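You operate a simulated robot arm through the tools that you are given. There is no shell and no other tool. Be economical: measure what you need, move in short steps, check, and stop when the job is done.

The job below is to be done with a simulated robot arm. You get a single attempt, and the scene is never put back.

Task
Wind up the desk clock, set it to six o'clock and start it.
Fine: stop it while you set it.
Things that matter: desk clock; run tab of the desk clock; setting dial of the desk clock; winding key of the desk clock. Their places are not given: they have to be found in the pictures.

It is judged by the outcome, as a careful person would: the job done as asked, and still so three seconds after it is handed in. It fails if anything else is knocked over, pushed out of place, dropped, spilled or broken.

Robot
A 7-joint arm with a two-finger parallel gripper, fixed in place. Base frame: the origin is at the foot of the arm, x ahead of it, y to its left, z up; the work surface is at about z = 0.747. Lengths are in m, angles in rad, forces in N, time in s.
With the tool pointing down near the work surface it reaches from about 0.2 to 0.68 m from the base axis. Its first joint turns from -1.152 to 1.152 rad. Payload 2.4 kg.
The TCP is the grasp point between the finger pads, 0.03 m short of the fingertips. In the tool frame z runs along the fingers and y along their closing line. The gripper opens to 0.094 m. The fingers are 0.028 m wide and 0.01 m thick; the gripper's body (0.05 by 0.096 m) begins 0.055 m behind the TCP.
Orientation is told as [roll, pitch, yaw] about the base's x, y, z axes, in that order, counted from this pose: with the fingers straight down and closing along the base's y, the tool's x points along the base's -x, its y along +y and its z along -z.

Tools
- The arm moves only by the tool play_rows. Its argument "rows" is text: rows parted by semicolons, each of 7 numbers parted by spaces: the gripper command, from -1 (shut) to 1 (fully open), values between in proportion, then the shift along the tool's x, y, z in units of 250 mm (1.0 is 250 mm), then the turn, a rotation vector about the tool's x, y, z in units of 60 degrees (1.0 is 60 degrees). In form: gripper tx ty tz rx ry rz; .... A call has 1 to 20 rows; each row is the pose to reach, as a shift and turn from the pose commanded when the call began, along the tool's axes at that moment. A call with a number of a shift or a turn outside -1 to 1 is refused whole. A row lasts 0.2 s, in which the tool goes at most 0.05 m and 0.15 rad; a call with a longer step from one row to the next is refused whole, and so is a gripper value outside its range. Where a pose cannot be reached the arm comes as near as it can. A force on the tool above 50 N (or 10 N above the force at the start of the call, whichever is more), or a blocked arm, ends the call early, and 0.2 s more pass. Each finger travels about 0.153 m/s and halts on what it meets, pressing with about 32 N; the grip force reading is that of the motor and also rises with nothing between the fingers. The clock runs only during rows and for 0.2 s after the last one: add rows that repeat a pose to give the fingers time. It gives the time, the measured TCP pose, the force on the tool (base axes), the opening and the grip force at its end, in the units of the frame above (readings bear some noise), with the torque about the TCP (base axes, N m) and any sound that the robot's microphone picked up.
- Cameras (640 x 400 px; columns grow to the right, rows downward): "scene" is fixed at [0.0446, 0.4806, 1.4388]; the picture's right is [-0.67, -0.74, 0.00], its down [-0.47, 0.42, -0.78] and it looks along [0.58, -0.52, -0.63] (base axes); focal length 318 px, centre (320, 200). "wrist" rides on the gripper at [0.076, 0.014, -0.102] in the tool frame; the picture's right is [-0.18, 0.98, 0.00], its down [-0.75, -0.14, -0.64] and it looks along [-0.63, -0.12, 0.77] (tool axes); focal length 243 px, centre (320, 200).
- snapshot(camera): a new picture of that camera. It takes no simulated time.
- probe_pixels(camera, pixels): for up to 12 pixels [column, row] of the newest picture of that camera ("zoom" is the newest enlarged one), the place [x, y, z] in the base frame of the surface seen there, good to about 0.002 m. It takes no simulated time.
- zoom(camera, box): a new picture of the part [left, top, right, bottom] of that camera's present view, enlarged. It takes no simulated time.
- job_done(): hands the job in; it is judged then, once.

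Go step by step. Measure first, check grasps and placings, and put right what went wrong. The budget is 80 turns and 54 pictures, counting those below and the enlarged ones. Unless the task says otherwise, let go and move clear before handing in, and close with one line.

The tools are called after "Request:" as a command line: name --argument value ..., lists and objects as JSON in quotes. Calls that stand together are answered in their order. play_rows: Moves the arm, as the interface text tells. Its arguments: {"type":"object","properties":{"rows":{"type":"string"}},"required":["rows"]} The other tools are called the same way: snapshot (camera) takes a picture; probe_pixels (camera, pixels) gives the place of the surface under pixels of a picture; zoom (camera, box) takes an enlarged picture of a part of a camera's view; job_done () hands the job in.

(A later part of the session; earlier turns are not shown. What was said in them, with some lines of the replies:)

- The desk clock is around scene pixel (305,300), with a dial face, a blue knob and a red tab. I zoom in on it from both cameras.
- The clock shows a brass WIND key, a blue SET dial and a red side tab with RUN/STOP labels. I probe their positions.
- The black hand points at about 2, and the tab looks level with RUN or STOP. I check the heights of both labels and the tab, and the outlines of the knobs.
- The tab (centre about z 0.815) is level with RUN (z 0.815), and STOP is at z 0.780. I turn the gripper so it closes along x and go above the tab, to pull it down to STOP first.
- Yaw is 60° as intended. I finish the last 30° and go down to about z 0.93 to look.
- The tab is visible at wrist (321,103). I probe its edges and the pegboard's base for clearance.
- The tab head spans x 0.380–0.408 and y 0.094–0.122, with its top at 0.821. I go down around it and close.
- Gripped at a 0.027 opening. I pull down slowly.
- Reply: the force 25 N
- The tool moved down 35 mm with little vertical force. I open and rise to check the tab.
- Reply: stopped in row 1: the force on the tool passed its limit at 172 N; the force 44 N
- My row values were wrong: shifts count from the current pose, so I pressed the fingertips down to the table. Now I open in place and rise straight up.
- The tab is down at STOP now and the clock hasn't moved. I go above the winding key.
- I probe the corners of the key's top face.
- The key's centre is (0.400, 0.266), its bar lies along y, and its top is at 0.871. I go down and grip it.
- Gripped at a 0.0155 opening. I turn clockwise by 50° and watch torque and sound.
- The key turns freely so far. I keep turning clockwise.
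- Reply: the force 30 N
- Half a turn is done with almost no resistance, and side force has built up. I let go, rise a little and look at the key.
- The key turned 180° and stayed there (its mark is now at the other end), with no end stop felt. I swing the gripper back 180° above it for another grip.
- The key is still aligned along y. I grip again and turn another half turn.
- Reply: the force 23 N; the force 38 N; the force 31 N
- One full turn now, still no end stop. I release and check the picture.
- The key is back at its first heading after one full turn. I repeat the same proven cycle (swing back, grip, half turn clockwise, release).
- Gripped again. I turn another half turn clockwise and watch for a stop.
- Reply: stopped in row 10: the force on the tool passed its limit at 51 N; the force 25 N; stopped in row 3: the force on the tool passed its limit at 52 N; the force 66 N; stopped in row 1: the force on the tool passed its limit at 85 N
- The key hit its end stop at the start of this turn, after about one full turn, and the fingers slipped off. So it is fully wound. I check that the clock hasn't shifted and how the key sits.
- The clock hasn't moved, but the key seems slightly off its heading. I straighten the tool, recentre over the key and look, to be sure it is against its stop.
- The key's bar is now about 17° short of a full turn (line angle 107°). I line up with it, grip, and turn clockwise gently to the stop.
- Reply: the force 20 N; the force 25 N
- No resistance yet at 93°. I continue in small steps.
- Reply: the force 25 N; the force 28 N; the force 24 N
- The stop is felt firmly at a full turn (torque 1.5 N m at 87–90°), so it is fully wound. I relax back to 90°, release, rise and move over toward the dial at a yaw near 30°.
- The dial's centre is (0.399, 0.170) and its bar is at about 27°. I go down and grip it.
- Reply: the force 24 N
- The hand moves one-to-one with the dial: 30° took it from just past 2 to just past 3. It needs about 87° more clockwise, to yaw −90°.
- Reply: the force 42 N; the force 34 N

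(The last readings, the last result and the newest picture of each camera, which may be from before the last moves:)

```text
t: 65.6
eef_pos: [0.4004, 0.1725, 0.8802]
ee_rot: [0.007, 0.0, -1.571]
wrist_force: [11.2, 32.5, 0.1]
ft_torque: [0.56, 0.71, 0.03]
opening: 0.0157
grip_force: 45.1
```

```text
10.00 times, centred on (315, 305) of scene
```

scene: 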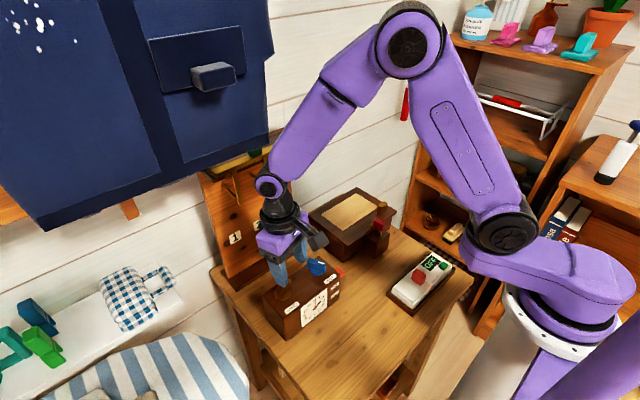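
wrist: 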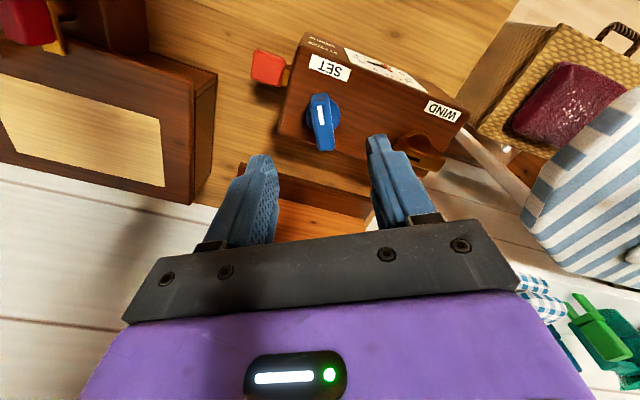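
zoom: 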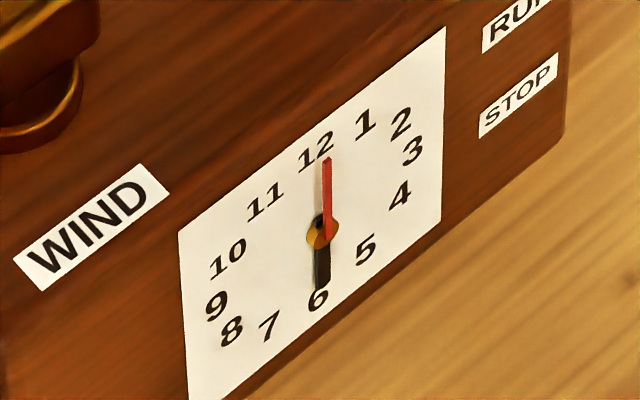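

The black hand now points at 6 (zoom 322,288). I release, rise and check it.

Request:
play_rows --rows "-0.5 0 0 0 0 0 0; 0.1 0 0 0 0 0 0; 0.2 0 0 0 0 0 0; 0.2 0 0 -0.1 0 0 0; 0.2 0 0 -0.25 0 0 0; 0.2 0 0 -0.32 0 0 0"

Request:
zoom --camera "scene" --box '[300, 285, 330, 325]'

Request:
snapshot --camera "wrist"

```text
t: 67.0
eef_pos: [0.3981, 0.1695, 0.9607]
ee_rot: [0.001, 0.001, -1.571]
wrist_force: [0.5, 0.0, -1.0]
ft_torque: [-0.01, 0.02, 0.02]
opening: 0.0563
grip_force: 0.0
```

```text
10.00 times, centred on (315, 305) of scene
```

zoom: 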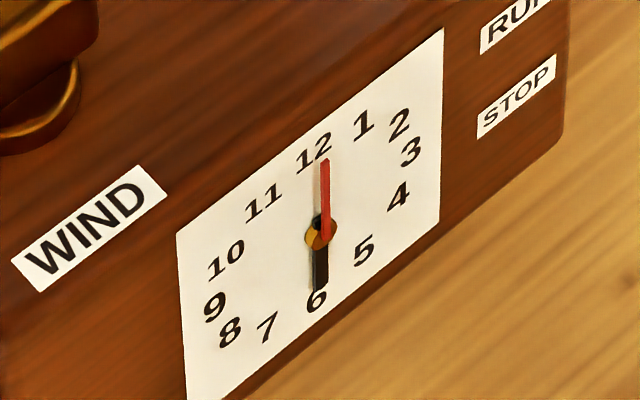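

```text
21 pictures are left
```

wrist: 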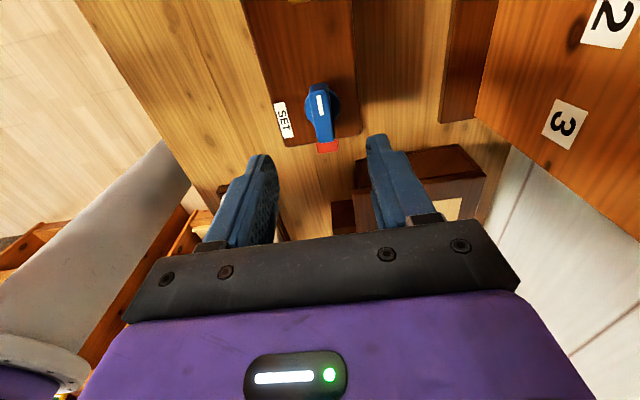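

The hand stays at 6. Now I swing back to yaw +90° and go above the tab.

Request:
play_rows --rows "0.2 0 0 0 0 0 -0.14; 0.2 0 0 0 0 0 -0.28; 0.2 0 0 0 0 0 -0.42; 0.2 0 0 0 0 0 -0.56; 0.2 0 0 0 0 0 -0.7; 0.2 0 0 0 0 0 -0.84; 0.2 0 0 0 0 0 -0.98; 0.2 0 0 0 0 0 -1"

Request:
play_rows --rows "0.2 0 0 0 0 0 -0.14; 0.2 0 0 0 0 0 -0.28; 0.2 0 0 0 0 0 -0.42; 0.2 0 0 0 0 0 -0.56; 0.2 0 0 0 0 0 -0.7; 0.2 0 0 0 0 0 -0.84; 0.2 0 0 0 0 0 -0.98; 0.2 0 0 0 0 0 -1"

Request:
play_rows --rows "0.2 0 0 0 0 0 -0.14; 0.2 0 0 0 0 0 -0.28; 0.2 0 0 0 0 0 -0.42; 0.2 0 0 0 0 0 -0.56; 0.2 0 0 0 0 0 -0.7; 0.2 0 0 0 0 0 -0.84; 0.2 0 0 0 0 0 -0.98; 0.2 0 0 0 0 0 -1"

Request:
play_rows --rows "0.3 0.1 0 0 0 0 0; 0.3 0.2 0.01 0 0 0 0; 0.3 0.25 0.013 0.05 0 0 0; 0.3 0.25 0.013 0.12 0 0 0; 0.3 0.25 0.013 0.12 0 0 0"

Request:
snapshot --camera "wrist"

```text
t: 68.8
eef_pos: [0.3975, 0.1706, 0.9605]
ee_rot: [-0.002, 0.001, -0.521]
wrist_force: [0.7, 0.4, -0.2]
ft_torque: [-0.03, 0.01, -0.02]
opening: 0.0563
grip_force: 0.0
```

```text
t: 70.6
eef_pos: [0.3988, 0.171, 0.9612]
ee_rot: [-0.001, -0.002, 0.527]
wrist_force: [0.2, 0.3, 0.5]
ft_torque: [0.01, 0.01, 0.0]
opening: 0.0565
grip_force: 0.0
```

```text
t: 72.4
eef_pos: [0.3984, 0.1708, 0.9594]
ee_rot: [0.002, 0.001, 1.573]
wrist_force: [-0.6, 0.0, -1.0]
ft_torque: [0.03, 0.0, -0.01]
opening: 0.0563
grip_force: 0.1
```

```text
t: 73.6
eef_pos: [0.3959, 0.1094, 0.9306]
ee_rot: [0.0, 0.0, 1.568]
wrist_force: [-0.2, 0.2, -0.1]
ft_torque: [0.01, 0.01, -0.02]
opening: 0.0612
grip_force: 0.0
```

```text
20 pictures are left
```

wrist: 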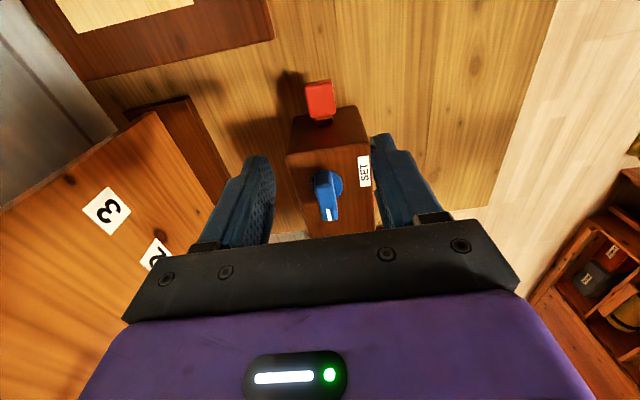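

Same view of the tab as before, now in the STOP position. I probe its edges before gripping.

Request:
probe_pixels --camera "wrist" --pixels '[[320, 98], [308, 98], [333, 98], [320, 83], [321, 114]]'

```text
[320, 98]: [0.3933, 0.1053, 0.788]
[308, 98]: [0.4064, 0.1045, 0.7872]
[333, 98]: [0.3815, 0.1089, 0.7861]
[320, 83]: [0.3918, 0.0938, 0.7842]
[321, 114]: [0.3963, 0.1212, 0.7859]
```

The tab's top is at 0.787. I go down to z 0.794 and grip it.

Request:
play_rows --rows "0.3 0.01 0.004 0.15 0 0 0; 0.3 0.01 0.004 0.3 0 0 0; 0.3 0.01 0.004 0.45 0 0 0; 0.3 0.01 0.004 0.546 0 0 0; 0.3 0.01 0.004 0.546 0 0 0; -0.2 0.01 0.004 0.546 0 0 0; -0.6 0.01 0.004 0.546 0 0 0; -1 0.01 0.004 0.546 0 0 0; -1 0.01 0.004 0.546 0 0 0"

```text
t: 74.5
eef_pos: [0.3967, 0.1056, 0.8132]
ee_rot: [-0.007, -0.005, 1.578]
wrist_force: [-9.2, -6.0, 32.7]
ft_torque: [1.83, -0.47, 0.55]
opening: 0.061
grip_force: 0.1
stopped in row 4: the force on the tool passed its limit at 120 N (the readings are from after the stop); the commanded pose is now the measured one
```

Contact came early at z 0.813, and the torque places it near y 0.15–0.16, so the gripper body touched the end of the dial bar, which now points toward the tab. I rise and check the hand and dial.

Request:
play_rows --rows "0.3 0.01 0 -0.1 0 0 0; 0.3 0.03 0 -0.25 0 0 0; 0.3 0.03 0 -0.4 0 0 0; 0.3 0.03 0 -0.45 0 0 0"

Request:
zoom --camera "scene" --box '[260, 240, 360, 345]'

Request:
zoom --camera "wrist" --box '[270, 60, 390, 240]'

```text
t: 75.5
eef_pos: [0.3945, 0.098, 0.9245]
ee_rot: [-0.005, -0.002, 1.576]
wrist_force: [-0.2, 0.0, 0.4]
ft_torque: [0.0, -0.02, -0.01]
opening: 0.0611
grip_force: 0.0
```

```text
3.81 times, centred on (310, 292) of scene
```

zoom: 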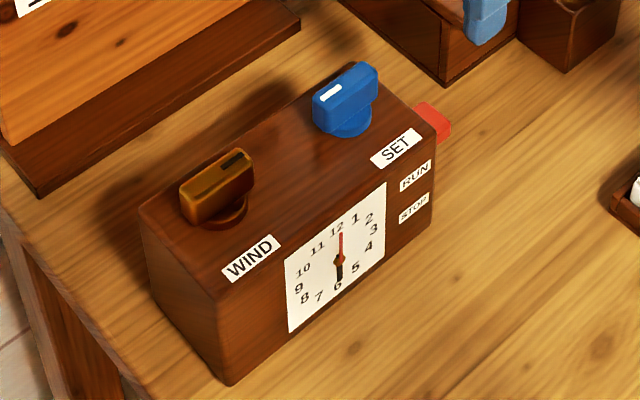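

```text
2.22 times, centred on (330, 150) of wrist
```

zoom: 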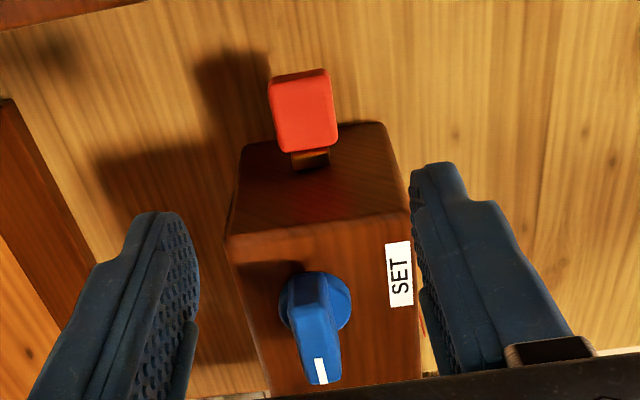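

The hand still shows 6. I tilt the tool about 0.15 rad away from the clock and keep it slightly further out, so the body clears the dial.

Request:
play_rows --rows "0.3 0 0 0 0 -0.07 0; 0.3 0 0 0 0 -0.143 0; 0.3 0 0 0 0 -0.143 0"

```text
t: 76.3
eef_pos: [0.3954, 0.0991, 0.9246]
ee_rot: [-0.006, -0.153, 1.576]
wrist_force: [-0.4, 0.0, -0.2]
ft_torque: [-0.01, -0.02, 0.02]
opening: 0.0609
grip_force: 0.0
```

The tilt is in the right direction. I descend straight down to z about 0.797, without gripping yet.

Request:
play_rows --rows "0.3 0.023 0.002 0.152 0 0 0; 0.3 0.046 0.002 0.303 0 0 0; 0.3 0.062 0.002 0.41 0 0 0; 0.3 0.07 0.002 0.465 0 0 0; 0.3 0.076 0.002 0.505 0 0 0; 0.3 0.076 0.002 0.505 0 0 0"

Request:
snapshot --camera "wrist"

```text
t: 77.7
eef_pos: [0.3956, 0.0991, 0.7957]
ee_rot: [-0.006, -0.151, 1.576]
wrist_force: [-0.5, -0.5, 0.2]
ft_torque: [0.02, -0.02, -0.03]
opening: 0.0608
grip_force: 0.1
```

```text
17 pictures are left
```

wrist: 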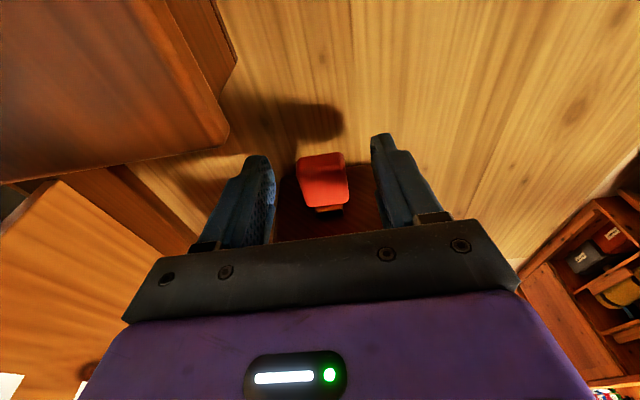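

No contact, and the tab sits between the fingers. I close and then lift 36 mm straight up.

Request:
play_rows --rows "-0.2 0 0 0 0 0 0; -0.6 0 0 0 0 0 0; -1 0 0 0 0 0 0; -1 0 0 0 0 0 0"

Request:
play_rows --rows "-1 -0.0045 0 -0.03 0 0 0; -1 -0.009 0 -0.06 0 0 0; -1 -0.0135 0 -0.09 0 0 0; -1 -0.018 0 -0.12 0 0 0; -1 -0.021 0 -0.14 0 0 0; -1 -0.021 0 -0.14 0 0 0"

```text
t: 78.7
eef_pos: [0.3948, 0.0997, 0.7955]
ee_rot: [-0.005, -0.152, 1.578]
wrist_force: [-5.3, 0.1, 0.3]
ft_torque: [0.04, 0.23, -0.22]
opening: 0.0267
grip_force: 45.0
```

```text
t: 80.1
eef_pos: [0.3958, 0.0998, 0.8307]
ee_rot: [-0.003, -0.151, 1.577]
wrist_force: [-10.4, 9.7, -16.0]
ft_torque: [-0.07, 0.3, -0.33]
opening: 0.0267
grip_force: 45.1
```

The tab rode up 35 mm in the grip. I release and rise clear.

Request:
play_rows --rows "-0.3 0 0 0 0 0 0; 0.3 0 0 0 0 0 0; 0.3 0 0 0 0 0 0; 0.3 0 0 -0.15 0 0 0; 0.3 0 0 -0.3 0 0 0; 0.3 0 0 -0.45 0 0 0; 0.3 0 0 -0.6 0 0 0"

Request:
zoom --camera "scene" --box '[260, 240, 360, 345]'

Request:
zoom --camera "scene" --box '[300, 285, 330, 325]'

```text
t: 81.7
eef_pos: [0.3962, 0.0753, 0.9801]
ee_rot: [-0.008, -0.151, 1.576]
wrist_force: [0.3, 0.4, 0.1]
ft_torque: [0.0, 0.0, -0.01]
opening: 0.0609
grip_force: 0.0
```

```text
3.81 times, centred on (310, 292) of scene
```

zoom: 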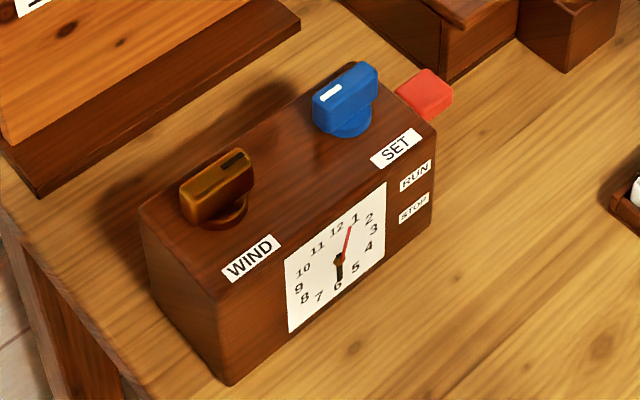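

```text
10.00 times, centred on (315, 305) of scene
```

zoom: 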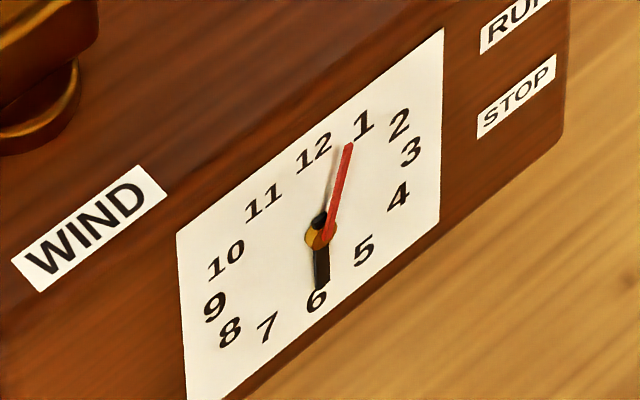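

The red hand is moving, so the clock is running. I measure the hour hand's exact angle.

Request:
probe_pixels --camera "zoom" --pixels '[[322, 284], [319, 255], [316, 300], [319, 150], [412, 153], [214, 308], [320, 232], [178, 236], [441, 30], [440, 218]]'

Request:
zoom --camera "scene" --box '[307, 298, 323, 318]'

```text
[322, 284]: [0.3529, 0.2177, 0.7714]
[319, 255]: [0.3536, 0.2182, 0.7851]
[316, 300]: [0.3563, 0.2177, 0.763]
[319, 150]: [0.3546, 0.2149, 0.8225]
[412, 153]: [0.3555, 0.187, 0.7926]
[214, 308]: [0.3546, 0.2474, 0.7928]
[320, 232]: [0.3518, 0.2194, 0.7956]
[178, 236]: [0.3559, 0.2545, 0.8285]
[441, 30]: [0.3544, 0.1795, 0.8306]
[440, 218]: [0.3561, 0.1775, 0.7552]
```

```text
16.00 times, centred on (315, 308) of scene
```

zoom: 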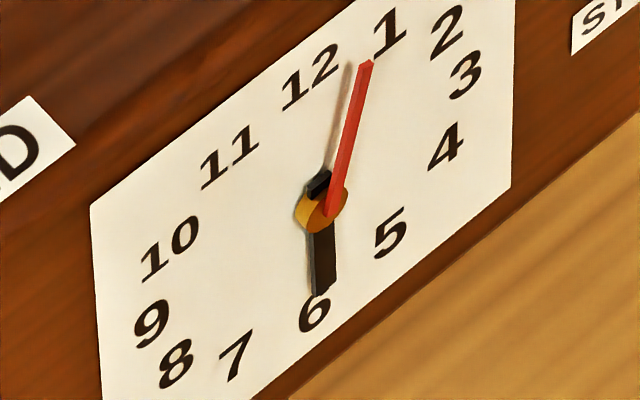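

The hour hand is within about 1–2° of 6 and the red hand is advancing. The tab is at RUN, the key is fully wound, the clock is in place and the arm is clear, so I hand the job in.

Request:
job_done

```text
The job is handed in.
```

The desk clock is fully wound, set to six o'clock and running. I stopped it while setting it, and nothing else was moved out of place.
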